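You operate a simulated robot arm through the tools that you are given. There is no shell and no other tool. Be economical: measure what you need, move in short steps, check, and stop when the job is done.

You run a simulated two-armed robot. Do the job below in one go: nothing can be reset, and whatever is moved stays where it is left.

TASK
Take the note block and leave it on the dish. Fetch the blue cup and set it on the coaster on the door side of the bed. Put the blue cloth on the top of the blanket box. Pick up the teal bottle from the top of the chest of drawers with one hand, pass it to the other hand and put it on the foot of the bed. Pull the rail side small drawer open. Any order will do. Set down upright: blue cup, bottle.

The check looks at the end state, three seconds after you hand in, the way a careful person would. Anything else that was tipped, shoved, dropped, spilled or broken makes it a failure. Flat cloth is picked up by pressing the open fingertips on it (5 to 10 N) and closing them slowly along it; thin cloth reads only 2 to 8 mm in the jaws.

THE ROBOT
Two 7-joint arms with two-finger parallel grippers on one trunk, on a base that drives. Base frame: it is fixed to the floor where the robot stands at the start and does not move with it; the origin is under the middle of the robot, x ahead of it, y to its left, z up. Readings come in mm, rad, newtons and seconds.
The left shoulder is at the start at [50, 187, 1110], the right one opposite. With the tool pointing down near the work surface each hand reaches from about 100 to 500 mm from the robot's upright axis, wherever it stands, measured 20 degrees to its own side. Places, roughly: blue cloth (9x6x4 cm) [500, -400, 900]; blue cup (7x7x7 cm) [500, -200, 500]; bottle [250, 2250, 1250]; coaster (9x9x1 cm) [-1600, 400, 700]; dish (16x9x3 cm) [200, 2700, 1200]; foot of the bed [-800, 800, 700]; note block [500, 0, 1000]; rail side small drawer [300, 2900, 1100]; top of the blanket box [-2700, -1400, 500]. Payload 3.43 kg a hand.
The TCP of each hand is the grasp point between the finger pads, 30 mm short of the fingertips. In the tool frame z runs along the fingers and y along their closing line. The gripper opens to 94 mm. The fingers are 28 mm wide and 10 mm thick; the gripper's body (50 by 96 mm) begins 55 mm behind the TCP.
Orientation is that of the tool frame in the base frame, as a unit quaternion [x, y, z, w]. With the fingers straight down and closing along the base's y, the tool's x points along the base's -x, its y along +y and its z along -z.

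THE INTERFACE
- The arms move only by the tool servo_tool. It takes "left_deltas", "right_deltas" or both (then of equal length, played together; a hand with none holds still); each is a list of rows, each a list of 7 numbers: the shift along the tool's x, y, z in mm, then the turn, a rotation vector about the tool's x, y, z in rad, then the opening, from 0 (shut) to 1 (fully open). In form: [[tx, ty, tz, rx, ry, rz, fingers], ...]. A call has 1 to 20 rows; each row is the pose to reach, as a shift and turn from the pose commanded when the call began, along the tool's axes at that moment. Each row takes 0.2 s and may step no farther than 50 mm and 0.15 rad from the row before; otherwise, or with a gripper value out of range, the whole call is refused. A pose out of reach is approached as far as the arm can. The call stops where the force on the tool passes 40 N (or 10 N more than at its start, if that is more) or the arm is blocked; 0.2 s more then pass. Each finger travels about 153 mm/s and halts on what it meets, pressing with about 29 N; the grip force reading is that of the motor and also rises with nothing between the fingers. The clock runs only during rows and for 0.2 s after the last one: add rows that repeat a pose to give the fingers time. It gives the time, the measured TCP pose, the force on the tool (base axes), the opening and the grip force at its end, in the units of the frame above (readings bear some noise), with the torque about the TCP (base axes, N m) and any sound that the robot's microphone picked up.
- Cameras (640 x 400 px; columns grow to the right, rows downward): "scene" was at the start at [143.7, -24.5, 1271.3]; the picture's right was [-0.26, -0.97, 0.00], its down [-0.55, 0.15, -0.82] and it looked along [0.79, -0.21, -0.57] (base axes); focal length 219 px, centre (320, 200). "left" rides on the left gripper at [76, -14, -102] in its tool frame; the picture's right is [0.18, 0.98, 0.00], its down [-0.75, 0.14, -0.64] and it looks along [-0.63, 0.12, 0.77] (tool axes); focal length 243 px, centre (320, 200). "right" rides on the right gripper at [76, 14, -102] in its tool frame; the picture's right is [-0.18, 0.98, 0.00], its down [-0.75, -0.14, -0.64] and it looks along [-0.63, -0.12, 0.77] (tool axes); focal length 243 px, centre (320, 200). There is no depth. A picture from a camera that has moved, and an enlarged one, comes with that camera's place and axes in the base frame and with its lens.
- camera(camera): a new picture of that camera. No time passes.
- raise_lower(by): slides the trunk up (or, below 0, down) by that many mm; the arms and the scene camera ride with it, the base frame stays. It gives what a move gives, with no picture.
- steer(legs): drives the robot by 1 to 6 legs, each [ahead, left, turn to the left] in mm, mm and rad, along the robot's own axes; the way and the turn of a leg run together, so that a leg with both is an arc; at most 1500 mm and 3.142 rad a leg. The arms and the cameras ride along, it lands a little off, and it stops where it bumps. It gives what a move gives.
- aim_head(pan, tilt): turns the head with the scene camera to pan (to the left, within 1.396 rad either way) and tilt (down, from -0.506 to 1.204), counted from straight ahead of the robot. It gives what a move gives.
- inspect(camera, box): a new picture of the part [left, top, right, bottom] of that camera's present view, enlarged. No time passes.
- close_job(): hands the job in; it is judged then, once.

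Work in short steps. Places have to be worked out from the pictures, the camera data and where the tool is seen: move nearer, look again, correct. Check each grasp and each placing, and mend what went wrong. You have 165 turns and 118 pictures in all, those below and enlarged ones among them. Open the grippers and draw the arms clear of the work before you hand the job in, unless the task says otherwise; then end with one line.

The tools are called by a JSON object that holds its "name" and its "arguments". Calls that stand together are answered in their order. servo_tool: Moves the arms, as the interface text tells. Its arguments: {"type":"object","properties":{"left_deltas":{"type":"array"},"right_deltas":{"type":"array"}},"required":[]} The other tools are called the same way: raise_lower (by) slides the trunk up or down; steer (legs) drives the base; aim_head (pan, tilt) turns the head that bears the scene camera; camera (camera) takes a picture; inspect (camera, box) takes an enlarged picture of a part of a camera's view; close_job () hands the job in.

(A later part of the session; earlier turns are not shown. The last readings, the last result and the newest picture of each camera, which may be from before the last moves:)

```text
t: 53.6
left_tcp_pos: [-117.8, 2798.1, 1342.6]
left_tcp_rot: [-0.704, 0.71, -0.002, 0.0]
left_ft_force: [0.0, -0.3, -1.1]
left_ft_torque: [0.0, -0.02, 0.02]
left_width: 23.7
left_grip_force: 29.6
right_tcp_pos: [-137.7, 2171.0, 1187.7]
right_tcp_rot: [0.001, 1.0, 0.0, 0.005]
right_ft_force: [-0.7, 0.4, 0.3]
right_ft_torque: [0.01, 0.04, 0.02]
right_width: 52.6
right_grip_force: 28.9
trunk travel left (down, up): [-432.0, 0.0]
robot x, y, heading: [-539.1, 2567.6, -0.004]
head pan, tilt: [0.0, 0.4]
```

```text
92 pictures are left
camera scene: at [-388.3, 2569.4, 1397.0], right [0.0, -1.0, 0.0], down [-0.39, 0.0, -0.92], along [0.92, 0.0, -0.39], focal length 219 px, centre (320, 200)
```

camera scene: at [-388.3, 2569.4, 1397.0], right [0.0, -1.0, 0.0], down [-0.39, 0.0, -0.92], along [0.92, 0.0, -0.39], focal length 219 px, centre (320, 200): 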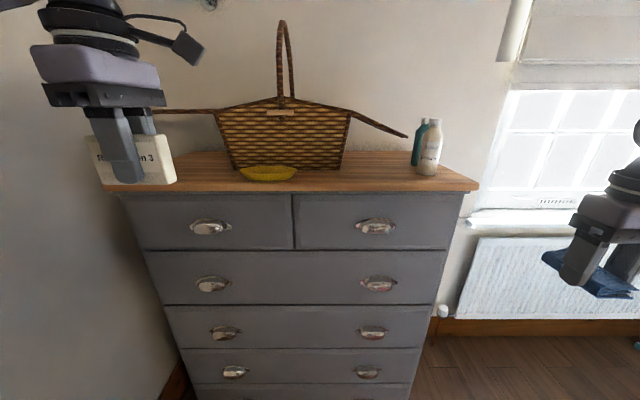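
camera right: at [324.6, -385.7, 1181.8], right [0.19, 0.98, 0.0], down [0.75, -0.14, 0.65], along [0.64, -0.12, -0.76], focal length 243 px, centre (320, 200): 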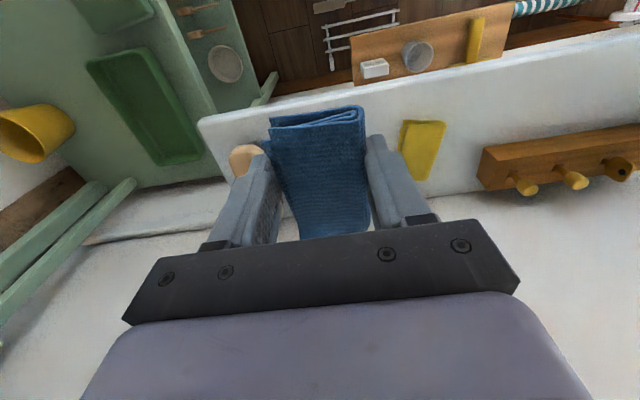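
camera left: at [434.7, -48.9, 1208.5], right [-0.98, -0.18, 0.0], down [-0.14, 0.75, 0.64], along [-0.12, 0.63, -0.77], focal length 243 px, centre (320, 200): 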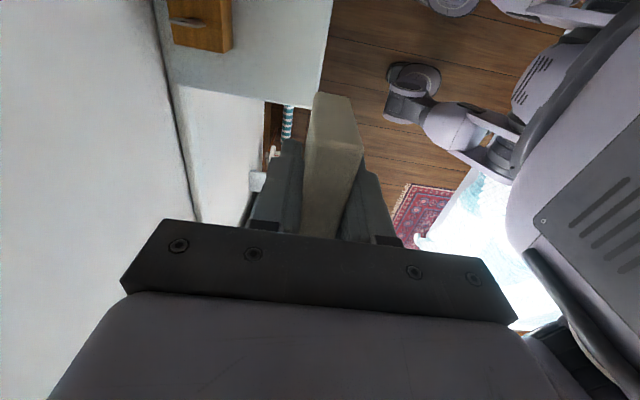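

The drawer row on top has two small drawers; the rail-side one is the left (handle near pixel 210,227). The dish is centred near (186, 2710), right in front of the basket. I'll draw the right hand back and drive 220 ahead.

{"name": "servo_tool", "arguments": {"right_deltas": [[40, -10, 0, 0, 0, 0, 0], [80, -20, 0, 0, 0, 0, 0], [120, -30, 0, 0, 0, 0, 0], [120, -30, 0, 0, 0, 0, 0]]}}

{"name": "steer", "arguments": {"legs": [[220, 0, 0]]}}

{"name": "aim_head", "arguments": {"pan": 0.15, "tilt": 0.5}}

{"name": "camera", "arguments": {"camera": "scene"}}

```text
t: 54.6
left_tcp_pos: [-117.8, 2799.6, 1342.5]
left_tcp_rot: [-0.703, 0.711, -0.003, 0.0]
left_ft_force: [0.1, -0.1, -0.7]
left_ft_torque: [0.02, 0.0, 0.03]
left_width: 23.4
left_grip_force: 29.2
right_tcp_pos: [-255.9, 2146.1, 1186.1]
right_tcp_rot: [0.001, 1.0, 0.0, 0.004]
right_ft_force: [-0.1, 0.2, -0.4]
right_ft_torque: [-0.04, 0.01, -0.08]
right_width: 52.7
right_grip_force: 28.5
trunk travel left (down, up): [-432.0, 0.0]
robot x, y, heading: [-540.3, 2572.5, -0.003]
head pan, tilt: [0.0, 0.4]
```

```text
t: 56.3
left_tcp_pos: [103.2, 2797.4, 1343.0]
left_tcp_rot: [-0.704, 0.71, -0.002, 0.001]
left_ft_force: [-1.0, 0.7, 0.0]
left_ft_torque: [-0.02, 0.04, -0.05]
left_width: 23.5
left_grip_force: 28.7
right_tcp_pos: [-35.1, 2144.6, 1187.1]
right_tcp_rot: [0.001, 1.0, 0.0, 0.004]
right_ft_force: [0.2, -1.0, -0.3]
right_ft_torque: [-0.02, 0.0, 0.02]
right_width: 52.7
right_grip_force: 28.7
trunk travel left (down, up): [-432.0, 0.0]
robot x, y, heading: [-319.2, 2571.9, 0.002]
head pan, tilt: [0.0, 0.4]
```

```text
t: 57.0
left_tcp_pos: [102.8, 2797.3, 1342.6]
left_tcp_rot: [-0.704, 0.71, -0.001, 0.0]
left_ft_force: [-1.0, 0.1, -1.8]
left_ft_torque: [0.01, -0.01, 0.03]
left_width: 23.7
left_grip_force: 29.2
right_tcp_pos: [-35.3, 2144.8, 1186.7]
right_tcp_rot: [0.001, 1.0, 0.0, 0.005]
right_ft_force: [-0.4, -0.1, -0.4]
right_ft_torque: [-0.02, -0.03, -0.04]
right_width: 52.9
right_grip_force: 29.4
trunk travel left (down, up): [-432.0, 0.0]
robot x, y, heading: [-318.3, 2573.7, -0.001]
head pan, tilt: [0.15, 0.499]
```

```text
91 pictures are left
camera scene: at [-170.7, 2583.3, 1387.9], right [0.15, -0.99, 0.0], down [-0.47, -0.07, -0.88], along [0.87, 0.13, -0.48], focal length 219 px, centre (320, 200)
```

scene: 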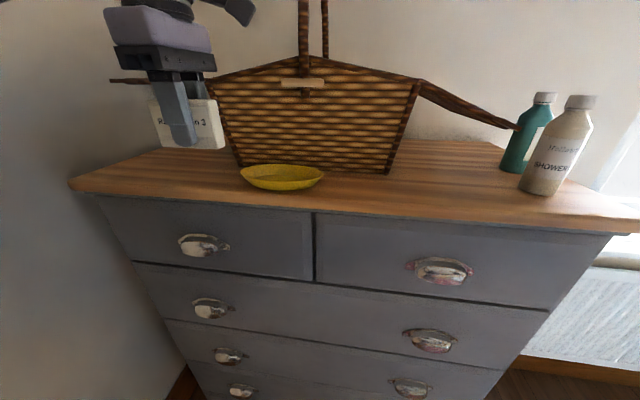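

The dish triangulates to about (205, 2714) with mid height near 1224. I'll bring the block over it, still high, and look with both cameras.

{"name": "servo_tool", "arguments": {"left_deltas": [[20, 0, -10, 0, 0, 0, 0], [45, -15, -10, 0, 0, 0, 0], [70, -35, -10, 0, 0, 0, 0], [83, -60, -10, 0, 0, 0, 0], [83, -80, -10, 0, 0, 0, 0], [83, -80, -10, 0, 0, 0, 0]]}}

{"name": "camera", "arguments": {"camera": "left"}}

{"name": "inspect", "arguments": {"camera": "scene", "box": [180, 40, 420, 240]}}

```text
t: 58.4
left_tcp_pos: [179.0, 2716.4, 1352.7]
left_tcp_rot: [-0.703, 0.711, -0.001, 0.001]
left_ft_force: [-10.1, -0.2, -1.6]
left_ft_torque: [0.04, -0.23, -0.13]
left_width: 23.4
left_grip_force: 28.6
right_tcp_pos: [-37.3, 2145.1, 1187.3]
right_tcp_rot: [0.0, 1.0, 0.0, 0.006]
right_ft_force: [0.0, -0.5, -0.5]
right_ft_torque: [0.0, 0.01, 0.03]
right_width: 53.0
right_grip_force: 29.3
trunk travel left (down, up): [-432.0, 0.0]
robot x, y, heading: [-316.2, 2575.5, -0.001]
head pan, tilt: [0.15, 0.499]
```

```text
90 pictures are left
camera left: at [192.1, 2639.4, 1455.8], right [-0.98, -0.17, 0.0], down [-0.14, 0.76, 0.64], along [-0.11, 0.63, -0.77], focal length 243 px, centre (320, 200)
```

left: 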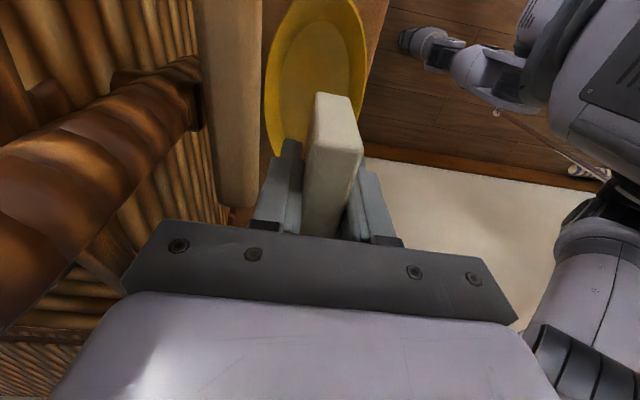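

```text
2.00 times, centred on (300, 140) of scene
camera zoom: at [-172.5, 2583.5, 1388.1], right [0.15, -0.99, 0.0], down [-0.47, -0.07, -0.88], along [0.87, 0.13, -0.48], focal length 439 px, centre (360, 320)
```

zoom: 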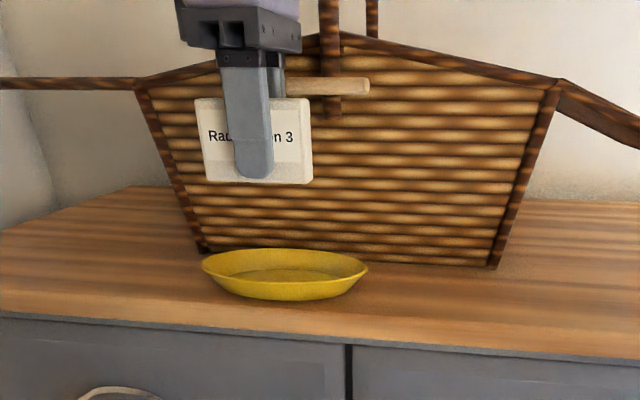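

The gripper is brushing the basket (10 N), so I'll back off immediately. The dish floor spans x≈157–220, so placing the block at x≈171 still lands on it; I'll pull back 12 mm and descend partway.

{"name": "servo_tool", "arguments": {"left_deltas": [[0, 12, 0, 0, 0, 0, 0], [0, 12, 0, 0, 0, 0, 0]]}}

{"name": "inspect", "arguments": {"camera": "left", "box": [100, 0, 420, 240]}}

```text
t: 59.0
left_tcp_pos: [169.8, 2716.5, 1350.4]
left_tcp_rot: [-0.704, 0.711, -0.003, 0.0]
left_ft_force: [0.0, -0.8, -0.8]
left_ft_torque: [0.01, 0.02, 0.02]
left_width: 23.2
left_grip_force: 29.1
right_tcp_pos: [-36.0, 2143.8, 1187.3]
right_tcp_rot: [0.002, 1.0, 0.0, 0.005]
right_ft_force: [-0.2, 0.7, -1.4]
right_ft_torque: [0.04, 0.02, 0.04]
right_width: 52.7
right_grip_force: 28.8
trunk travel left (down, up): [-432.0, 0.0]
robot x, y, heading: [-318.9, 2571.0, -0.001]
head pan, tilt: [0.15, 0.499]
```

```text
1.67 times, centred on (260, 120) of left
camera zoom: at [182.6, 2639.3, 1455.4], right [-0.98, -0.18, 0.0], down [-0.14, 0.76, 0.64], along [-0.11, 0.63, -0.77], focal length 404 px, centre (420, 333)
```

zoom: 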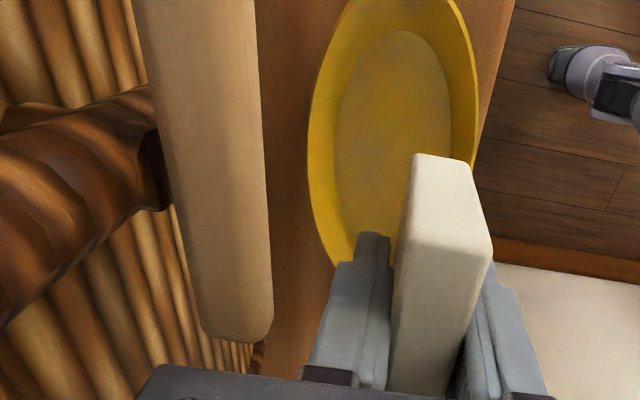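

A toggle peg on the basket front (x≈203, z≈1384, y 2640–2708) blocks a straight-down release at the dish centre. I'll set the block on the bare chest top to the right of the dish and regrasp it by its ends, with the tool pitched forward away from the basket.

{"name": "servo_tool", "arguments": {"left_deltas": [[0, 20, 0, 0, 0, 0, 0], [40, 22, 0, 0, 0, 0, 0], [80, 22, 0, 0, 0, 0, 0], [120, 22, 15, 0, 0, 0, 0], [158, 22, 40, 0, 0, 0, 0], [158, 22, 70, 0, 0, 0, 0], [158, 22, 84, 0, 0, 0, 0], [158, 22, 84, 0, 0, 0, 0]]}}

{"name": "inspect", "arguments": {"camera": "scene", "box": [180, 40, 500, 240]}}

```text
t: 60.8
left_tcp_pos: [143.4, 2555.9, 1270.7]
left_tcp_rot: [-0.704, 0.71, -0.002, 0.0]
left_ft_force: [0.0, -0.3, -0.5]
left_ft_torque: [0.0, 0.0, -0.01]
left_width: 23.5
left_grip_force: 29.1
right_tcp_pos: [-34.5, 2144.7, 1186.3]
right_tcp_rot: [0.0, 1.0, 0.0, 0.005]
right_ft_force: [-0.2, 0.4, -0.3]
right_ft_torque: [0.0, -0.01, -0.02]
right_width: 53.0
right_grip_force: 29.4
trunk travel left (down, up): [-432.0, 0.0]
robot x, y, heading: [-319.5, 2571.2, -0.0]
head pan, tilt: [0.15, 0.499]
```

```text
2.00 times, centred on (340, 140) of scene
camera zoom: at [-170.6, 2583.6, 1387.9], right [0.15, -0.99, 0.0], down [-0.47, -0.07, -0.88], along [0.87, 0.13, -0.48], focal length 439 px, centre (280, 320)
```

zoom: 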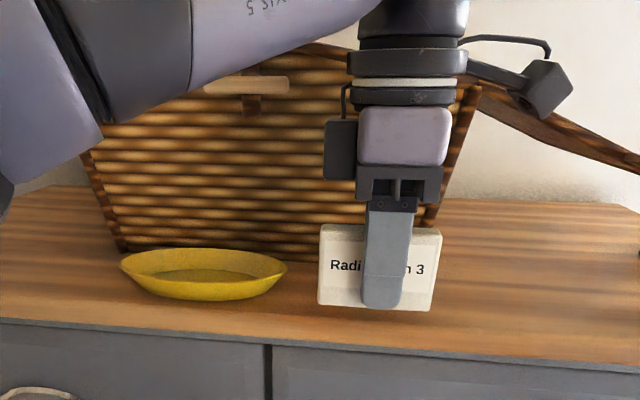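

Clear of everything. I'll lower slowly onto the chest top until light contact.

{"name": "servo_tool", "arguments": {"left_deltas": [[0, 0, 5, 0, 0, 0, 0], [0, 0, 9, 0, 0, 0, 0], [0, 0, 12, 0, 0, 0, 0], [0, 0, 14, 0, 0, 0, 0], [0, 0, 16, 0, 0, 0, 0], [0, 0, 16, 0, 0, 0, 0]]}}

```text
t: 62.2
left_tcp_pos: [145.3, 2554.5, 1254.4]
left_tcp_rot: [-0.704, 0.71, -0.003, 0.0]
left_ft_force: [1.8, 0.0, 9.3]
left_ft_torque: [0.31, 0.01, -0.02]
left_width: 23.4
left_grip_force: 28.6
right_tcp_pos: [-35.9, 2144.4, 1186.3]
right_tcp_rot: [0.001, 1.0, 0.0, 0.005]
right_ft_force: [-0.2, 0.9, 0.1]
right_ft_torque: [0.0, -0.02, 0.04]
right_width: 53.1
right_grip_force: 29.2
trunk travel left (down, up): [-432.0, 0.0]
robot x, y, heading: [-321.6, 2572.1, -0.002]
head pan, tilt: [0.15, 0.499]
```

Contact at 9 N: the chest top is at z≈1211. I'll release, rise and turn the wrist back to yaw 0.

{"name": "servo_tool", "arguments": {"left_deltas": [[0, 0, -1, 0, 0, 0, 0.1], [0, 0, -1, 0, 0, 0, 0.35], [0, 0, -1, 0, 0, 0, 0.55], [0, 0, -1, 0, 0, 0, 0.6], [0, 0, -25, 0, 0, 0, 0.6], [0, 0, -60, 0, 0, 0, 0.6], [0, 5, -95, 0, 0, 0, 0.6], [0, 15, -115, 0, 0, 0.14, 0.7], [0, 25, -115, 0, 0, 0.28, 0.8], [0, 35, -115, 0, 0, 0.43, 0.9], [0, 45, -115, 0, 0, 0.57, 1], [0, 55, -115, 0, 0, 0.71, 1], [0, 65, -115, 0, 0, 0.86, 1], [0, 75, -115, 0, 0, 1.0, 1], [0, 85, -115, 0, 0, 1.14, 1], [0, 95, -115, 0, 0, 1.28, 1], [0, 105, -115, 0, 0, 1.42, 1], [0, 110, -115, 0, 0, 1.56, 1], [0, 110, -115, 0, 0, 1.56, 1]]}}

{"name": "camera", "arguments": {"camera": "left"}}

{"name": "inspect", "arguments": {"camera": "scene", "box": [180, 40, 500, 240]}}

```text
t: 66.2
left_tcp_pos: [35.8, 2556.6, 1369.1]
left_tcp_rot: [0.0, 1.0, -0.001, 0.002]
left_ft_force: [0.5, 0.0, -0.5]
left_ft_torque: [-0.03, -0.01, -0.02]
left_width: 93.9
left_grip_force: 0.0
left hand out of reach, approached as far as the arm can: row 7, 8
right_tcp_pos: [-34.9, 2143.8, 1185.5]
right_tcp_rot: [0.002, 1.0, 0.0, 0.005]
right_ft_force: [-0.1, -0.3, -0.5]
right_ft_torque: [0.0, 0.02, 0.0]
right_width: 52.7
right_grip_force: 28.8
trunk travel left (down, up): [-432.0, 0.0]
robot x, y, heading: [-318.4, 2571.3, 0.001]
head pan, tilt: [0.15, 0.499]
```

```text
86 pictures are left
camera left: at [-40.4, 2542.1, 1470.4], right [-0.18, 0.98, 0.0], down [0.75, 0.14, 0.64], along [0.63, 0.12, -0.76], focal length 243 px, centre (320, 200)
```

left: 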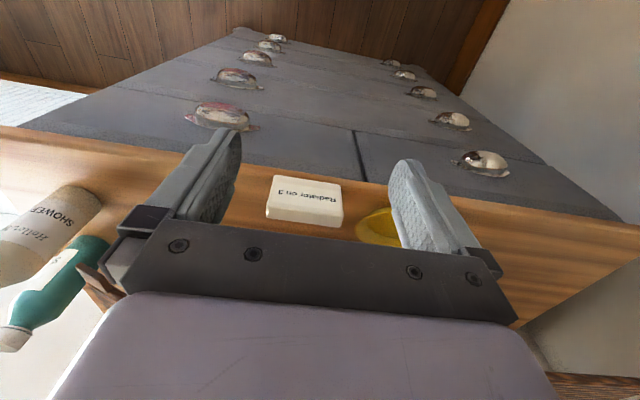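

```text
2.00 times, centred on (340, 140) of scene
camera zoom: at [-170.6, 2583.4, 1387.9], right [0.15, -0.99, 0.0], down [-0.47, -0.07, -0.88], along [0.87, 0.13, -0.48], focal length 439 px, centre (280, 320)
```

zoom: 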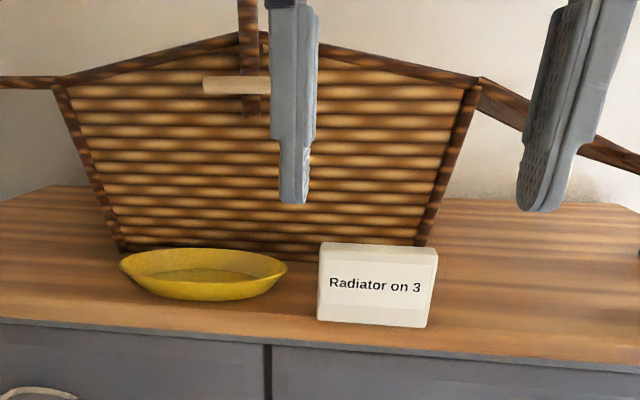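

The block stands upright at about (145, 2553). I'll pitch the hand 40° forward and go to a point 100 mm back along the approach line.

{"name": "servo_tool", "arguments": {"left_deltas": [[-8, -1, 6, 0, -0.14, 0, 1], [-16, -2, 12, 0, -0.28, 0, 1], [-24, -3, 18, 0, -0.42, 0, 1], [-34, -3.6, 25, 0, -0.56, 0, 1], [-43, -3.6, 32, 0, -0.7, 0, 1], [-43, -3.6, 32, 0, -0.7, 0, 1]]}}

{"name": "camera", "arguments": {"camera": "left"}}

```text
t: 67.6
left_tcp_pos: [79.1, 2552.6, 1336.2]
left_tcp_rot: [-0.002, 0.938, -0.001, 0.346]
left_ft_force: [0.0, 1.0, 0.4]
left_ft_torque: [-0.02, 0.02, 0.01]
left_width: 94.0
left_grip_force: 0.1
right_tcp_pos: [-35.1, 2144.8, 1186.1]
right_tcp_rot: [0.0, 1.0, 0.0, 0.005]
right_ft_force: [-0.2, -0.4, 0.6]
right_ft_torque: [0.01, -0.01, -0.02]
right_width: 52.8
right_grip_force: 29.5
trunk travel left (down, up): [-432.0, 0.0]
robot x, y, heading: [-320.6, 2571.2, 0.001]
head pan, tilt: [0.15, 0.499]
```

```text
84 pictures are left
camera left: at [-45.5, 2538.4, 1365.6], right [-0.14, 0.98, -0.12], down [0.16, 0.14, 0.98], along [0.98, 0.12, -0.17], focal length 243 px, centre (320, 200)
```

left: 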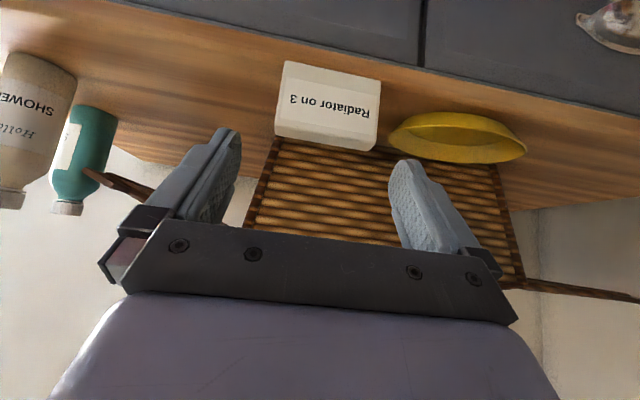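

The block's centre reads y≈2558, about 5 mm left of the hand line. I'll advance part way with that correction and recheck.

{"name": "servo_tool", "arguments": {"left_deltas": [[0, 5, 20, 0, 0, 0, 1], [0, 5, 40, 0, 0, 0, 1], [0, 5, 50, 0, 0, 0, 1], [0, 5, 50, 0, 0, 0, 1]]}}

{"name": "camera", "arguments": {"camera": "left"}}

```text
t: 68.6
left_tcp_pos: [111.5, 2558.5, 1298.6]
left_tcp_rot: [-0.001, 0.939, -0.001, 0.344]
left_ft_force: [0.3, 0.0, -0.4]
left_ft_torque: [0.0, 0.05, -0.03]
left_width: 94.1
left_grip_force: 0.1
right_tcp_pos: [-35.1, 2145.0, 1186.0]
right_tcp_rot: [0.0, 1.0, -0.001, 0.005]
right_ft_force: [-0.4, 0.4, -0.5]
right_ft_torque: [0.03, -0.01, 0.02]
right_width: 52.7
right_grip_force: 29.1
trunk travel left (down, up): [-432.0, 0.0]
robot x, y, heading: [-319.9, 2572.4, 0.001]
head pan, tilt: [0.15, 0.499]
```

```text
83 pictures are left
camera left: at [-13.0, 2545.0, 1327.6], right [-0.14, 0.98, -0.12], down [0.16, 0.14, 0.98], along [0.98, 0.12, -0.18], focal length 243 px, centre (320, 200)
```

left: 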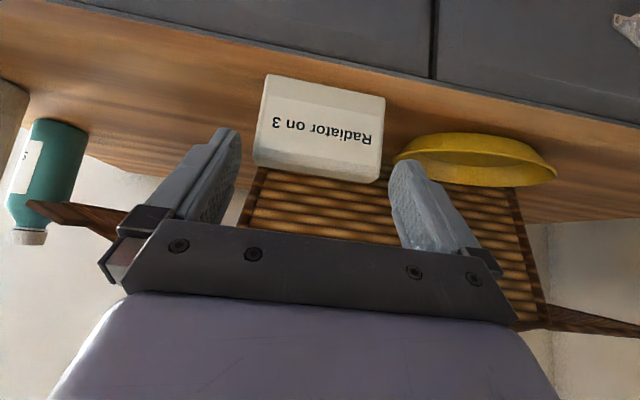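

Centre reads y≈2560, so I'll nudge 1.5 mm and advance the last 50 mm slowly.

{"name": "servo_tool", "arguments": {"left_deltas": [[0, 1.5, 10, 0, 0, 0, 1], [0, 1.5, 20, 0, 0, 0, 1], [0, 1.5, 30, 0, 0, 0, 1], [0, 1.5, 40, 0, 0, 0, 1], [0, 1.5, 48, 0, 0, 0, 1], [0, 1.5, 48, 0, 0, 0, 1]]}}

{"name": "camera", "arguments": {"camera": "left"}}

```text
t: 70.0
left_tcp_pos: [143.8, 2560.2, 1261.1]
left_tcp_rot: [-0.001, 0.939, -0.001, 0.345]
left_ft_force: [0.1, 0.0, 0.8]
left_ft_torque: [-0.04, -0.02, 0.03]
left_width: 94.0
left_grip_force: 0.1
right_tcp_pos: [-35.2, 2144.3, 1186.5]
right_tcp_rot: [0.002, 1.0, 0.0, 0.006]
right_ft_force: [-0.1, 0.1, -0.9]
right_ft_torque: [-0.01, -0.04, -0.01]
right_width: 53.3
right_grip_force: 29.1
trunk travel left (down, up): [-432.0, 0.0]
robot x, y, heading: [-317.9, 2573.7, -0.003]
head pan, tilt: [0.15, 0.499]
```

```text
82 pictures are left
camera left: at [18.4, 2546.6, 1290.8], right [-0.14, 0.98, -0.12], down [0.16, 0.14, 0.98], along [0.98, 0.12, -0.18], focal length 243 px, centre (320, 200)
```

left: 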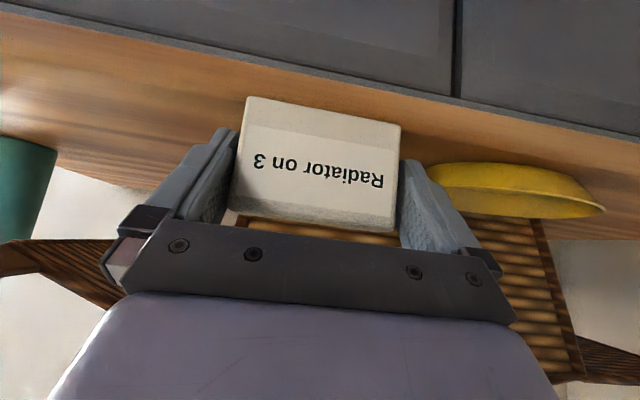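

The fingers straddle the block ends without touching. I'll close and lift a little.

{"name": "servo_tool", "arguments": {"left_deltas": [[0, 0, 0, 0, 0, 0, 0.85], [0, 0, 0, 0, 0, 0, 0.7], [0, 0, 0, 0, 0, 0, 0.5], [0, 0, 0, 0, 0, 0, 0.5]]}}

```text
t: 71.0
left_tcp_pos: [143.3, 2561.5, 1261.5]
left_tcp_rot: [-0.001, 0.939, -0.001, 0.344]
left_ft_force: [-0.1, -0.1, 0.4]
left_ft_torque: [-0.02, 0.02, -0.06]
left_width: 88.7
left_grip_force: 29.7
right_tcp_pos: [-34.8, 2144.6, 1186.7]
right_tcp_rot: [0.001, 1.0, 0.0, 0.005]
right_ft_force: [0.2, 0.3, 0.6]
right_ft_torque: [-0.04, -0.02, 0.03]
right_width: 52.9
right_grip_force: 29.0
trunk travel left (down, up): [-432.0, 0.0]
robot x, y, heading: [-320.9, 2572.3, 0.001]
head pan, tilt: [0.15, 0.499]
```

Gripped at 88.7 mm. I'll lift 50 mm and carry it over the dish centre (190, 2713).

{"name": "servo_tool", "arguments": {"left_deltas": [[-16, 0, -19, 0, 0, 0, 0.5], [-32.4, 0, -38.1, 0, 0, 0, 0.5], [-32.4, 40, -38.1, 0, 0, 0, 0.5], [-32.4, 80, -38.1, 0, 0, 0, 0.5], [-32.4, 120, -38.1, 0, 0, 0, 0.5], [-45, 151, -28, 0, 0, 0, 0.5], [-66.7, 151, -8.9, 0, 0, 0, 0.5], [-66.7, 151, -8.9, 0, 0, 0, 0.5]]}}

{"name": "camera", "arguments": {"camera": "left"}}

{"name": "inspect", "arguments": {"camera": "scene", "box": [180, 40, 420, 240]}}

```text
t: 72.8
left_tcp_pos: [187.5, 2712.3, 1310.0]
left_tcp_rot: [-0.001, 0.939, -0.001, 0.344]
left_ft_force: [-0.8, 0.6, -0.7]
left_ft_torque: [-0.01, -0.03, 0.03]
left_width: 88.5
left_grip_force: 29.3
right_tcp_pos: [-34.6, 2145.5, 1185.9]
right_tcp_rot: [0.001, 1.0, -0.001, 0.006]
right_ft_force: [0.3, 0.6, -0.5]
right_ft_torque: [-0.01, -0.01, 0.03]
right_width: 52.8
right_grip_force: 28.6
trunk travel left (down, up): [-432.0, 0.0]
robot x, y, heading: [-315.7, 2573.0, -0.003]
head pan, tilt: [0.15, 0.499]
```

```text
81 pictures are left
camera left: at [64.0, 2696.7, 1339.7], right [-0.14, 0.98, -0.12], down [0.16, 0.14, 0.98], along [0.98, 0.12, -0.18], focal length 243 px, centre (320, 200)
```

left: 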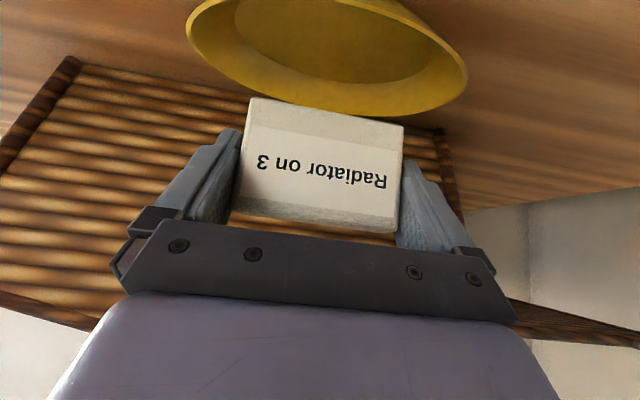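

```text
2.00 times, centred on (300, 140) of scene
camera zoom: at [-171.0, 2583.7, 1387.9], right [0.15, -0.99, 0.0], down [-0.47, -0.07, -0.88], along [0.87, 0.13, -0.48], focal length 439 px, centre (360, 320)
```

zoom: 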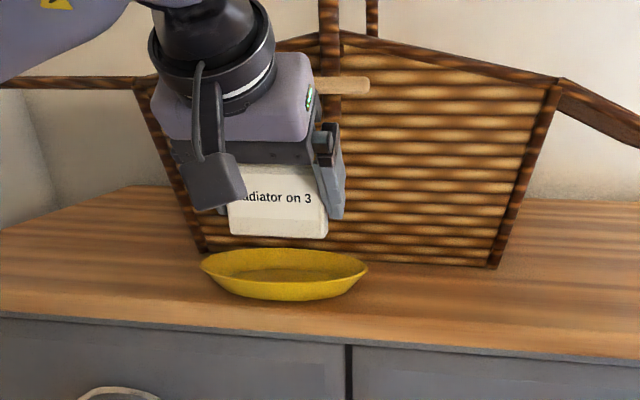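

The block is centred over the dish (dish centre ≈(186, 2709)). I'll descend 35 mm, then slowly to contact.

{"name": "servo_tool", "arguments": {"left_deltas": [[9.7, -2, 11.4, 0, 0, 0, 0.5], [19.4, -2, 22.9, 0, 0, 0, 0.5], [24.6, -2, 29, 0, 0, 0, 0.5], [27.2, -2, 32, 0, 0, 0, 0.5], [28.5, -2, 33.5, 0, 0, 0, 0.5], [28.5, -2, 33.5, 0, 0, 0, 0.5]]}}

{"name": "camera", "arguments": {"camera": "left"}}

```text
t: 74.2
left_tcp_pos: [188.7, 2709.0, 1266.3]
left_tcp_rot: [-0.002, 0.939, -0.001, 0.345]
left_ft_force: [0.3, 0.3, 0.4]
left_ft_torque: [0.0, -0.02, 0.06]
left_width: 88.7
left_grip_force: 28.9
right_tcp_pos: [-33.6, 2144.7, 1186.9]
right_tcp_rot: [0.001, 1.0, -0.001, 0.005]
right_ft_force: [-0.6, -0.3, -1.2]
right_ft_torque: [0.0, 0.02, -0.02]
right_width: 52.9
right_grip_force: 29.0
trunk travel left (down, up): [-432.0, 0.0]
robot x, y, heading: [-319.0, 2569.4, 0.005]
head pan, tilt: [0.15, 0.499]
```

```text
79 pictures are left
camera left: at [63.2, 2694.3, 1296.2], right [-0.14, 0.98, -0.12], down [0.16, 0.14, 0.98], along [0.98, 0.12, -0.18], focal length 243 px, centre (320, 200)
```

left: 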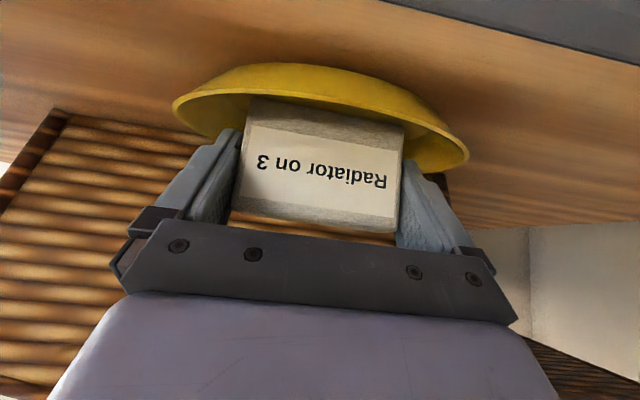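

No contact yet and the block is inside the rim. I'll creep down a few more millimetres.

{"name": "servo_tool", "arguments": {"left_deltas": [[0.65, 0, 0.76, 0, 0, 0, 0.5], [1.3, 0, 1.5, 0, 0, 0, 0.5], [2, 0, 2.3, 0, 0, 0, 0.5], [2.6, 0, 3, 0, 0, 0, 0.5], [2.6, 0, 3, 0, 0, 0, 0.5]]}}

```text
t: 75.4
left_tcp_pos: [186.8, 2708.5, 1263.8]
left_tcp_rot: [-0.002, 0.938, -0.002, 0.348]
left_ft_force: [5.8, 0.3, 24.0]
left_ft_torque: [0.27, -0.18, -0.09]
left_width: 88.4
left_grip_force: 28.9
right_tcp_pos: [-35.8, 2143.8, 1187.3]
right_tcp_rot: [0.001, 1.0, 0.0, 0.005]
right_ft_force: [0.0, 0.3, 0.0]
right_ft_torque: [0.0, 0.0, 0.02]
right_width: 53.0
right_grip_force: 29.1
trunk travel left (down, up): [-432.0, 0.0]
robot x, y, heading: [-320.5, 2566.4, -0.002]
head pan, tilt: [0.15, 0.499]
```

Firm contact with the dish. I'll ease off slightly, open and withdraw straight back along the fingers.

{"name": "servo_tool", "arguments": {"left_deltas": [[-1.3, 0, -1.5, 0, 0, 0, 0.5], [-1.3, 0, -1.5, 0, 0, 0, 0.92], [-1.3, 0, -1.5, 0, 0, 0, 1], [-1.3, 0, -1.5, 0, 0, 0, 1], [-1.3, 0, -8, 0, 0, 0, 1], [-1.3, 0, -16, 0, 0, 0, 1], [-1.3, 0, -26, 0, 0, 0, 1], [-1.3, 0, -40, 0, 0, 0, 1], [-1.3, 0, -60, 0, 0, 0, 1], [-1.3, 0, -90, 0, 0, 0, 1], [-1.3, 0, -120, 0, 0, 0, 1], [-1.3, 0, -120, 0, 0, 0, 1]]}}

{"name": "camera", "arguments": {"camera": "left"}}

{"name": "camera", "arguments": {"camera": "scene"}}

```text
t: 78.0
left_tcp_pos: [109.6, 2710.3, 1355.5]
left_tcp_rot: [-0.002, 0.939, 0.0, 0.345]
left_ft_force: [-0.6, 0.0, -0.2]
left_ft_torque: [-0.01, 0.0, 0.0]
left_width: 94.0
left_grip_force: 0.1
right_tcp_pos: [-34.8, 2145.3, 1186.3]
right_tcp_rot: [0.001, 1.0, 0.001, 0.005]
right_ft_force: [0.0, -0.2, -0.7]
right_ft_torque: [-0.01, 0.03, 0.0]
right_width: 52.9
right_grip_force: 28.8
trunk travel left (down, up): [-432.0, 0.0]
robot x, y, heading: [-314.5, 2573.3, -0.002]
head pan, tilt: [0.15, 0.499]
```

```text
78 pictures are left
camera left: at [-14.4, 2695.4, 1385.1], right [-0.14, 0.98, -0.12], down [0.16, 0.14, 0.98], along [0.98, 0.12, -0.18], focal length 243 px, centre (320, 200)
```

left: 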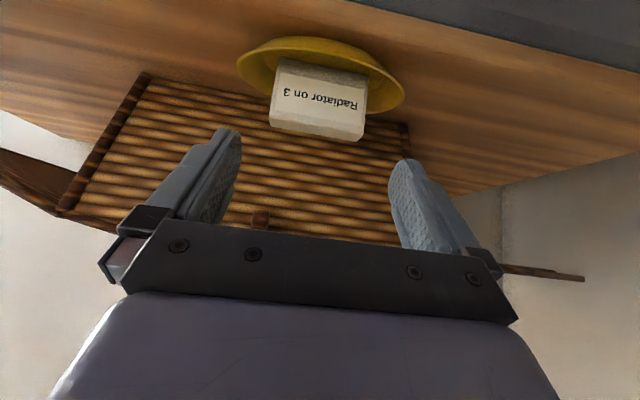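

```text
77 pictures are left
camera scene: at [-170.3, 2583.5, 1387.8], right [0.15, -0.99, 0.0], down [-0.47, -0.07, -0.88], along [0.87, 0.13, -0.48], focal length 219 px, centre (320, 200)
```

scene: 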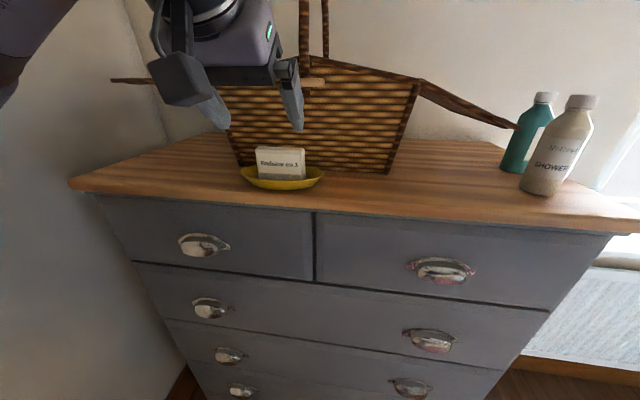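

The note block stands in the dish. Next the rail-side drawer: a closer look at its cup handle.

{"name": "inspect", "arguments": {"camera": "scene", "box": [150, 200, 270, 280]}}

```text
5.00 times, centred on (210, 240) of scene
camera zoom: at [-170.3, 2583.5, 1387.8], right [0.15, -0.99, 0.0], down [-0.47, -0.07, -0.88], along [0.87, 0.13, -0.48], focal length 1097 px, centre (870, 0)
```

zoom: 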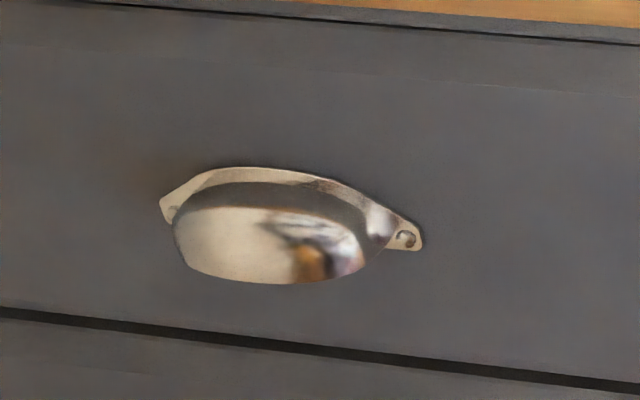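

The handle is a cup pull, open underneath, so I'll hook a finger up behind its lip from below and pull by driving back. First I'll back away to make room, then reorient the left hand in steps (roll 90°).

{"name": "steer", "arguments": {"legs": [[-320, 0, 0]]}}

{"name": "servo_tool", "arguments": {"left_deltas": [[0, 10, 0, 0, 0, -0.145, 0.6], [0, 20, 0, 0, 0, -0.29, 0.6], [0, 30, 0, 0, 0, -0.435, 0.6], [0, 40, 0, 0, 0, -0.58, 0.6], [0, 50, 0, 0, 0, -0.725, 0.6], [0, 60, 0, 0, 0, -0.87, 0.6], [0, 70, 0, 0, 0, -1.015, 0.6], [0, 80, 0, 0, 0, -1.16, 0.6], [0, 90, 0, 0, 0, -1.305, 0.6], [0, 100, 0, 0, 0, -1.45, 0.6], [0, 100, 0, 0, 0, -1.571, 0.6], [0, 100, 0, 0, 0, -1.571, 0.6]]}}

```text
t: 80.1
left_tcp_pos: [-214.9, 2710.7, 1355.0]
left_tcp_rot: [-0.006, 0.939, 0.001, 0.345]
left_ft_force: [-0.5, 0.4, 0.2]
left_ft_torque: [0.02, -0.02, -0.04]
left_width: 94.0
left_grip_force: 0.0
right_tcp_pos: [-355.5, 2146.0, 1186.4]
right_tcp_rot: [-0.002, 1.0, -0.001, 0.005]
right_ft_force: [0.0, -0.7, 0.8]
right_ft_torque: [0.02, 0.0, -0.02]
right_width: 52.7
right_grip_force: 28.8
trunk travel left (down, up): [-432.0, 0.0]
robot x, y, heading: [-640.7, 2570.6, 0.006]
head pan, tilt: [0.15, 0.499]
```

```text
t: 82.7
left_tcp_pos: [-215.3, 2814.1, 1356.2]
left_tcp_rot: [0.669, -0.659, 0.243, -0.244]
left_ft_force: [0.1, -0.5, 0.1]
left_ft_torque: [0.04, 0.01, 0.03]
left_width: 56.5
left_grip_force: 0.1
right_tcp_pos: [-355.5, 2147.3, 1185.5]
right_tcp_rot: [-0.002, 1.0, 0.0, 0.005]
right_ft_force: [-0.5, 0.5, -0.7]
right_ft_torque: [0.02, 0.01, -0.02]
right_width: 53.0
right_grip_force: 28.6
trunk travel left (down, up): [-432.0, 0.0]
robot x, y, heading: [-640.9, 2567.6, 0.006]
head pan, tilt: [0.15, 0.499]
```

Roll done. Now I'll pitch the hand up to 65° while lowering it to z≈1080.

{"name": "servo_tool", "arguments": {"left_deltas": [[0, 12.5, 14.7, 0.143, 0, 0, 0.6], [0, 25, 29.4, 0.286, 0, 0, 0.6], [0, 37.5, 44.1, 0.429, 0, 0, 0.6], [0, 50, 58.8, 0.572, 0, 0, 0.6], [0, 62.5, 73.6, 0.714, 0, 0, 0.6], [0, 75, 88.3, 0.857, 0, 0, 0.6], [0, 87.5, 103, 1.0, 0, 0, 0.6], [0, 100, 117.7, 1.143, 0, 0, 0.6], [0, 112.5, 132.4, 1.286, 0, 0, 0.6], [0, 125, 147, 1.429, 0, 0, 0.6], [0, 137.5, 162, 1.571, 0, 0, 0.6], [0, 150, 176.6, 1.714, 0, 0, 0.6], [0, 162.5, 191, 1.857, 0, 0, 0.6], [0, 175, 206, 2.0, 0, 0, 0.6], [0, 175, 206, 2.0, 0, 0, 0.6]]}}

{"name": "camera", "arguments": {"camera": "scene"}}

{"name": "camera", "arguments": {"camera": "left"}}

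```text
t: 85.9
left_tcp_pos: [-193.3, 2802.0, 1259.6]
left_tcp_rot: [-0.516, 0.523, -0.478, 0.48]
left_ft_force: [0.7, -1.4, -0.8]
left_ft_torque: [-0.05, 0.0, 0.03]
left_width: 56.3
left_grip_force: 0.0
left hand out of reach, approached as far as the arm can: row 5, 6, 7, 8, 9, 10, 11, 12, 13, 14, 15
right_tcp_pos: [-356.7, 2146.1, 1186.6]
right_tcp_rot: [-0.003, 1.0, 0.001, 0.005]
right_ft_force: [-0.7, 0.7, -0.6]
right_ft_torque: [0.01, 0.0, -0.01]
right_width: 52.6
right_grip_force: 28.8
trunk travel left (down, up): [-432.0, 0.0]
robot x, y, heading: [-639.2, 2570.6, 0.012]
head pan, tilt: [0.15, 0.499]
```

```text
75 pictures are left
camera scene: at [-494.5, 2583.8, 1387.9], right [0.16, -0.99, 0.0], down [-0.47, -0.07, -0.88], along [0.87, 0.14, -0.48], focal length 219 px, centre (320, 200)
```

scene: 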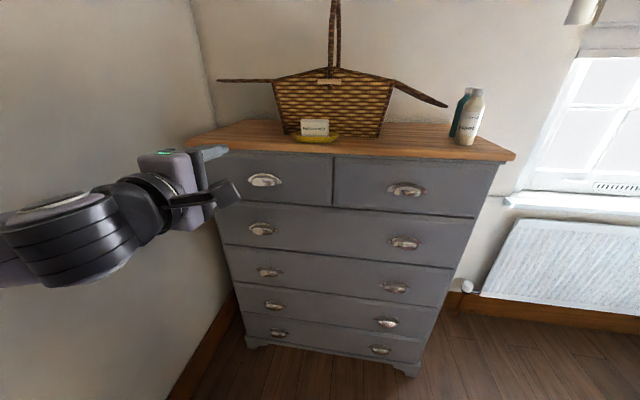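

```text
74 pictures are left
camera left: at [-295.2, 2725.7, 1281.2], right [-0.08, -0.18, -0.98], down [-0.65, 0.76, -0.08], along [0.76, 0.63, -0.18], focal length 243 px, centre (320, 200)
```

left: 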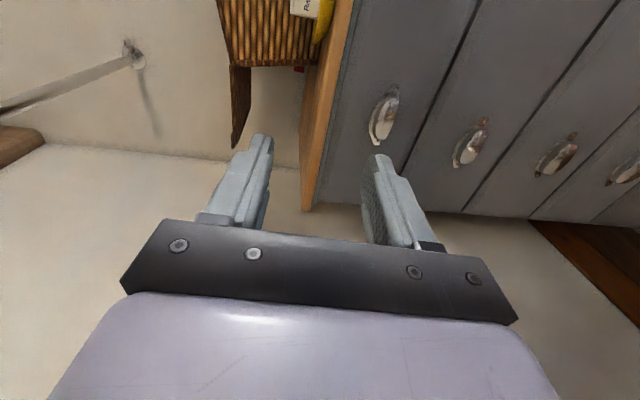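

The hand stops at about horizontal here. Lowering the trunk puts the shoulder below the handle, which should let the hand point upward.

{"name": "raise_lower", "arguments": {"by": -320}}

{"name": "servo_tool", "arguments": {"left_deltas": [[0, -12, 3, 0.13, 0, 0, 0.6], [0, -24, 6, 0.26, 0, 0, 0.6], [0, -36, 9, 0.39, 0, 0, 0.6], [0, -48, 12, 0.52, 0, 0, 0.6], [0, -60, 15, 0.65, 0, 0, 0.6], [0, -72, 18, 0.78, 0, 0, 0.6], [0, -84, 21, 0.91, 0, 0, 0.6], [0, -96, 24, 1.04, 0, 0, 0.6], [0, -108, 24, 1.1, 0, 0, 0.6], [0, -120, 24, 1.1, 0, 0, 0.6], [0, -120, 24, 1.1, 0, 0, 0.6]]}}

{"name": "camera", "arguments": {"camera": "left"}}

```text
t: 89.1
left_tcp_pos: [-193.4, 2802.1, 938.6]
left_tcp_rot: [-0.516, 0.524, -0.479, 0.48]
left_ft_force: [1.0, 0.2, 0.2]
left_ft_torque: [0.0, -0.01, -0.01]
left_width: 56.4
left_grip_force: 0.1
right_tcp_pos: [-356.2, 2145.5, 865.9]
right_tcp_rot: [-0.001, 1.0, 0.0, 0.005]
right_ft_force: [-0.4, 0.1, 0.3]
right_ft_torque: [0.0, -0.01, 0.01]
right_width: 52.9
right_grip_force: 28.9
trunk travel left (down, up): [-112.0, 320.0]
robot x, y, heading: [-642.9, 2574.0, 0.007]
head pan, tilt: [0.15, 0.499]
```

```text
t: 91.5
left_tcp_pos: [-240.9, 2652.4, 1113.0]
left_tcp_rot: [0.191, -0.196, 0.681, -0.679]
left_ft_force: [-0.2, -0.1, -0.1]
left_ft_torque: [-0.02, 0.0, -0.01]
left_width: 56.2
left_grip_force: 0.1
left hand out of reach, approached as far as the arm can: row 1, 2, 3, 4, 5, 6, 7, 8, 9, 10, 11
right_tcp_pos: [-355.0, 2147.1, 866.3]
right_tcp_rot: [-0.003, 1.0, 0.0, 0.006]
right_ft_force: [-0.5, -0.3, -0.4]
right_ft_torque: [0.02, -0.02, 0.01]
right_width: 52.8
right_grip_force: 28.5
trunk travel left (down, up): [-112.0, 320.0]
robot x, y, heading: [-642.6, 2571.9, 0.002]
head pan, tilt: [0.15, 0.499]
```

```text
73 pictures are left
camera left: at [-306.1, 2576.7, 1033.7], right [0.83, -0.19, -0.52], down [-0.21, 0.76, -0.62], along [0.51, 0.62, 0.59], focal length 243 px, centre (320, 200)
```

left: 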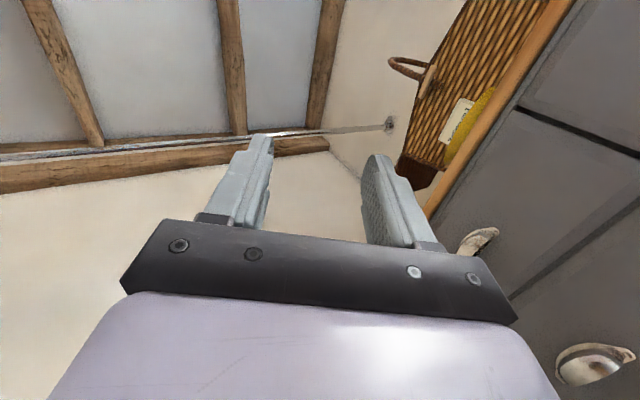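

The hand now points 58° up. Its y fell short by 150 mm, so I'll test how far left it can go while keeping this orientation.

{"name": "servo_tool", "arguments": {"left_deltas": [[-15, 0, 0, 0, 0, 0, 0.6], [-30, 0, 0, 0, 0, 0, 0.6], [-45, 0, 0, 0, 0, 0, 0.6], [-60, 0, 0, 0, 0, 0, 0.6], [-80, 0, 0, 0, 0, 0, 0.6], [-80, 0, 0, 0, 0, 0, 0.6]]}}

{"name": "aim_head", "arguments": {"pan": 0.5, "tilt": 0.1}}

{"name": "camera", "arguments": {"camera": "scene"}}

```text
t: 92.9
left_tcp_pos: [-261.5, 2671.9, 1123.5]
left_tcp_rot: [0.191, -0.196, 0.682, -0.678]
left_ft_force: [0.0, 0.0, -0.4]
left_ft_torque: [0.01, 0.0, 0.0]
left_width: 56.4
left_grip_force: 0.1
left hand out of reach, approached as far as the arm can: row 1, 2, 3, 4, 5, 6
right_tcp_pos: [-355.7, 2147.1, 867.0]
right_tcp_rot: [-0.003, 1.0, 0.0, 0.005]
right_ft_force: [-0.6, -0.8, 0.0]
right_ft_torque: [0.02, 0.03, 0.02]
right_width: 52.8
right_grip_force: 29.2
trunk travel left (down, up): [-112.0, 320.0]
robot x, y, heading: [-639.8, 2568.7, 0.003]
head pan, tilt: [0.15, 0.499]
```

```text
t: 93.8
left_tcp_pos: [-261.0, 2671.3, 1122.1]
left_tcp_rot: [0.191, -0.195, 0.681, -0.679]
left_ft_force: [-0.3, -0.5, -0.2]
left_ft_torque: [0.02, -0.02, 0.01]
left_width: 56.2
left_grip_force: 0.1
right_tcp_pos: [-355.3, 2146.0, 866.5]
right_tcp_rot: [-0.003, 1.0, 0.0, 0.005]
right_ft_force: [-0.1, 0.0, 0.1]
right_ft_torque: [-0.03, 0.0, 0.01]
right_width: 53.0
right_grip_force: 29.2
trunk travel left (down, up): [-112.0, 320.0]
robot x, y, heading: [-641.1, 2570.1, 0.01]
head pan, tilt: [0.499, 0.099]
```

```text
72 pictures are left
camera scene: at [-503.8, 2614.1, 1104.9], right [0.48, -0.88, 0.0], down [-0.09, -0.05, -0.99], along [0.87, 0.48, -0.1], focal length 219 px, centre (320, 200)
```

scene: 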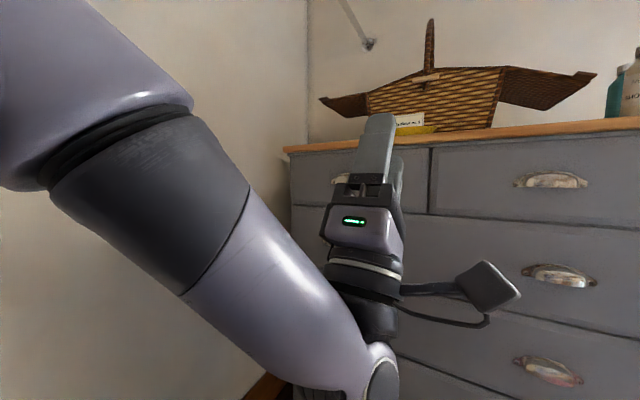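

From several views the rail-side handle is at about (128, 2868, 1098). I'll lower the trunk so the fingertips pass under it, then move the base left and ahead to bring the hand under the handle, and look again.

{"name": "raise_lower", "arguments": {"by": -85}}

{"name": "steer", "arguments": {"legs": [[0, 197, 0], [200, 0, 0]]}}

{"name": "camera", "arguments": {"camera": "left"}}

{"name": "camera", "arguments": {"camera": "scene"}}

```text
t: 95.0
left_tcp_pos: [-261.9, 2671.2, 1038.8]
left_tcp_rot: [0.192, -0.196, 0.681, -0.679]
left_ft_force: [0.0, -0.2, 0.7]
left_ft_torque: [0.02, -0.01, -0.01]
left_width: 56.3
left_grip_force: 0.0
right_tcp_pos: [-355.9, 2144.8, 782.5]
right_tcp_rot: [-0.002, 1.0, 0.0, 0.006]
right_ft_force: [-0.1, 0.5, -0.4]
right_ft_torque: [-0.01, 0.01, -0.04]
right_width: 52.9
right_grip_force: 28.8
trunk travel left (down, up): [-27.0, 405.0]
robot x, y, heading: [-641.3, 2569.3, 0.004]
head pan, tilt: [0.499, 0.099]
```

```text
t: 97.8
left_tcp_pos: [-68.4, 2873.6, 1038.0]
left_tcp_rot: [0.192, -0.196, 0.681, -0.679]
left_ft_force: [-0.4, -0.8, -1.0]
left_ft_torque: [-0.02, -0.01, -0.01]
left_width: 56.2
left_grip_force: 0.1
right_tcp_pos: [-161.4, 2347.6, 780.7]
right_tcp_rot: [-0.003, 1.0, 0.001, 0.005]
right_ft_force: [0.5, -0.3, -1.1]
right_ft_torque: [0.03, 0.0, 0.0]
right_width: 52.8
right_grip_force: 29.0
trunk travel left (down, up): [-27.0, 405.0]
robot x, y, heading: [-451.4, 2775.0, 0.011]
head pan, tilt: [0.499, 0.099]
```

```text
71 pictures are left
camera left: at [-134.9, 2796.9, 958.6], right [0.83, -0.19, -0.52], down [-0.21, 0.76, -0.62], along [0.51, 0.63, 0.59], focal length 243 px, centre (320, 200)
```

left: 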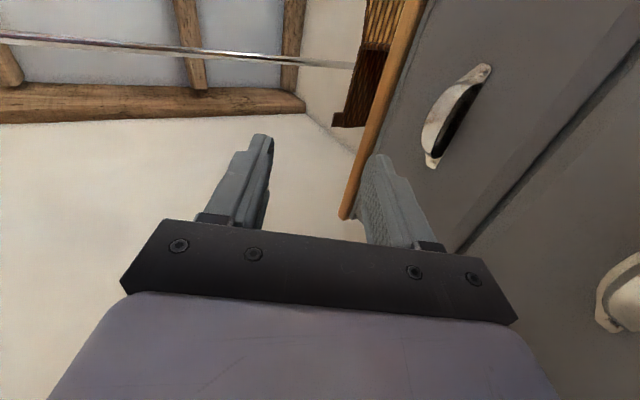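

```text
70 pictures are left
camera scene: at [-310.4, 2815.7, 1020.0], right [0.48, -0.87, 0.0], down [-0.09, -0.05, -1.0], along [0.87, 0.48, -0.1], focal length 219 px, centre (320, 200)
```

scene: 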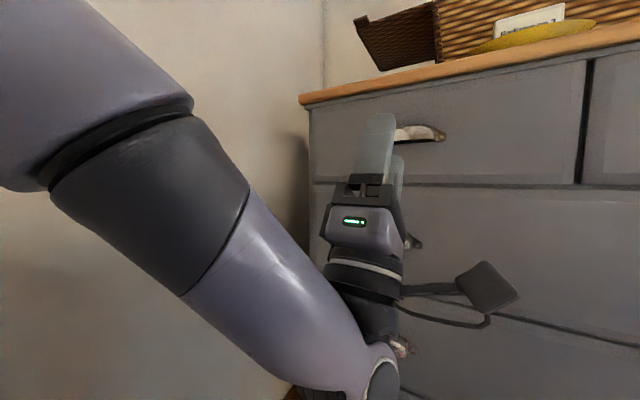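

The handle and its open cavity are visible; it's centred near y≈2866, lip z≈1086. I'll drive 130 ahead and recheck the alignment from below.

{"name": "steer", "arguments": {"legs": [[130, -4, -0.008]]}}

{"name": "camera", "arguments": {"camera": "left"}}

{"name": "camera", "arguments": {"camera": "scene"}}

```text
t: 99.0
left_tcp_pos: [62.7, 2864.2, 1037.4]
left_tcp_rot: [0.19, -0.197, 0.685, -0.675]
left_ft_force: [-0.1, 0.4, -0.9]
left_ft_torque: [-0.01, -0.01, 0.02]
left_width: 56.4
left_grip_force: 0.1
right_tcp_pos: [-37.6, 2341.8, 781.9]
right_tcp_rot: [0.003, 1.0, 0.0, 0.005]
right_ft_force: [-0.2, 0.2, 0.1]
right_ft_torque: [0.0, -0.03, 0.0]
right_width: 53.1
right_grip_force: 29.2
trunk travel left (down, up): [-27.0, 405.0]
robot x, y, heading: [-320.7, 2769.9, -0.011]
head pan, tilt: [0.499, 0.099]
```

```text
69 pictures are left
camera left: at [-5.3, 2789.5, 958.6], right [0.83, -0.19, -0.52], down [-0.21, 0.76, -0.62], along [0.51, 0.62, 0.59], focal length 243 px, centre (320, 200)
```

left: 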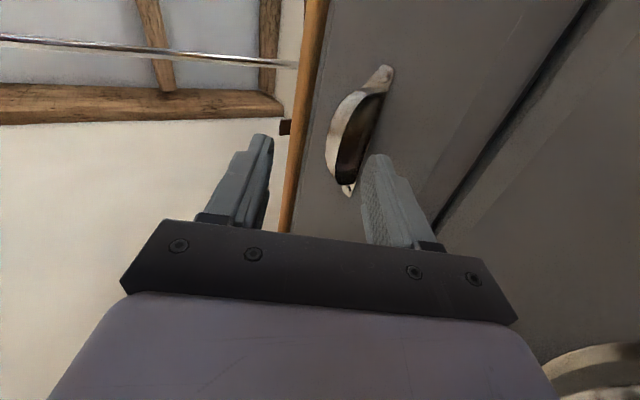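

```text
68 pictures are left
camera scene: at [-180.6, 2810.3, 1020.0], right [0.47, -0.88, 0.0], down [-0.09, -0.05, -1.0], along [0.88, 0.47, -0.1], focal length 219 px, centre (320, 200)
```

scene: 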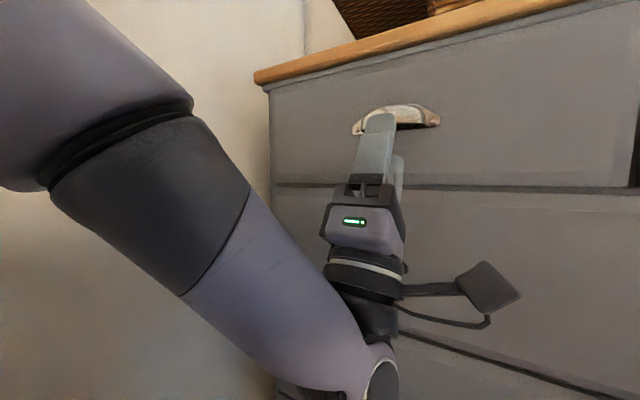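

Alignment in y is good (hand 2864, handle ≈2866). The lip's inner edge is at x≈117 and the face at ≈133. I'll move 20 mm forward with the arm to put the inner fingertip under the cavity.

{"name": "servo_tool", "arguments": {"left_deltas": [[0, 8.5, 5, 0, 0, 0, 0.6], [0, 17, 10.5, 0, 0, 0, 0.6], [0, 17, 10.5, 0, 0, 0, 0.6]]}}

{"name": "camera", "arguments": {"camera": "left"}}

```text
t: 99.8
left_tcp_pos: [73.7, 2856.4, 1037.6]
left_tcp_rot: [0.192, -0.197, 0.683, -0.676]
left_ft_force: [-0.1, 0.0, -0.7]
left_ft_torque: [0.06, 0.0, -0.01]
left_width: 56.4
left_grip_force: 0.0
left hand out of reach, approached as far as the arm can: row 1, 2, 3
right_tcp_pos: [-37.8, 2340.3, 781.2]
right_tcp_rot: [0.002, 1.0, 0.0, 0.005]
right_ft_force: [-0.4, -0.2, -0.4]
right_ft_torque: [-0.01, 0.04, 0.0]
right_width: 52.8
right_grip_force: 29.0
trunk travel left (down, up): [-27.0, 405.0]
robot x, y, heading: [-321.1, 2771.0, -0.002]
head pan, tilt: [0.499, 0.099]
```

```text
67 pictures are left
camera left: at [7.3, 2780.4, 958.1], right [0.83, -0.19, -0.52], down [-0.21, 0.76, -0.62], along [0.51, 0.62, 0.59], focal length 243 px, centre (320, 200)
```

left: 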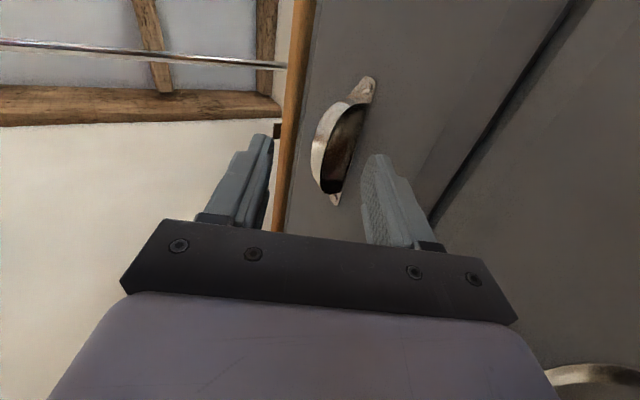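

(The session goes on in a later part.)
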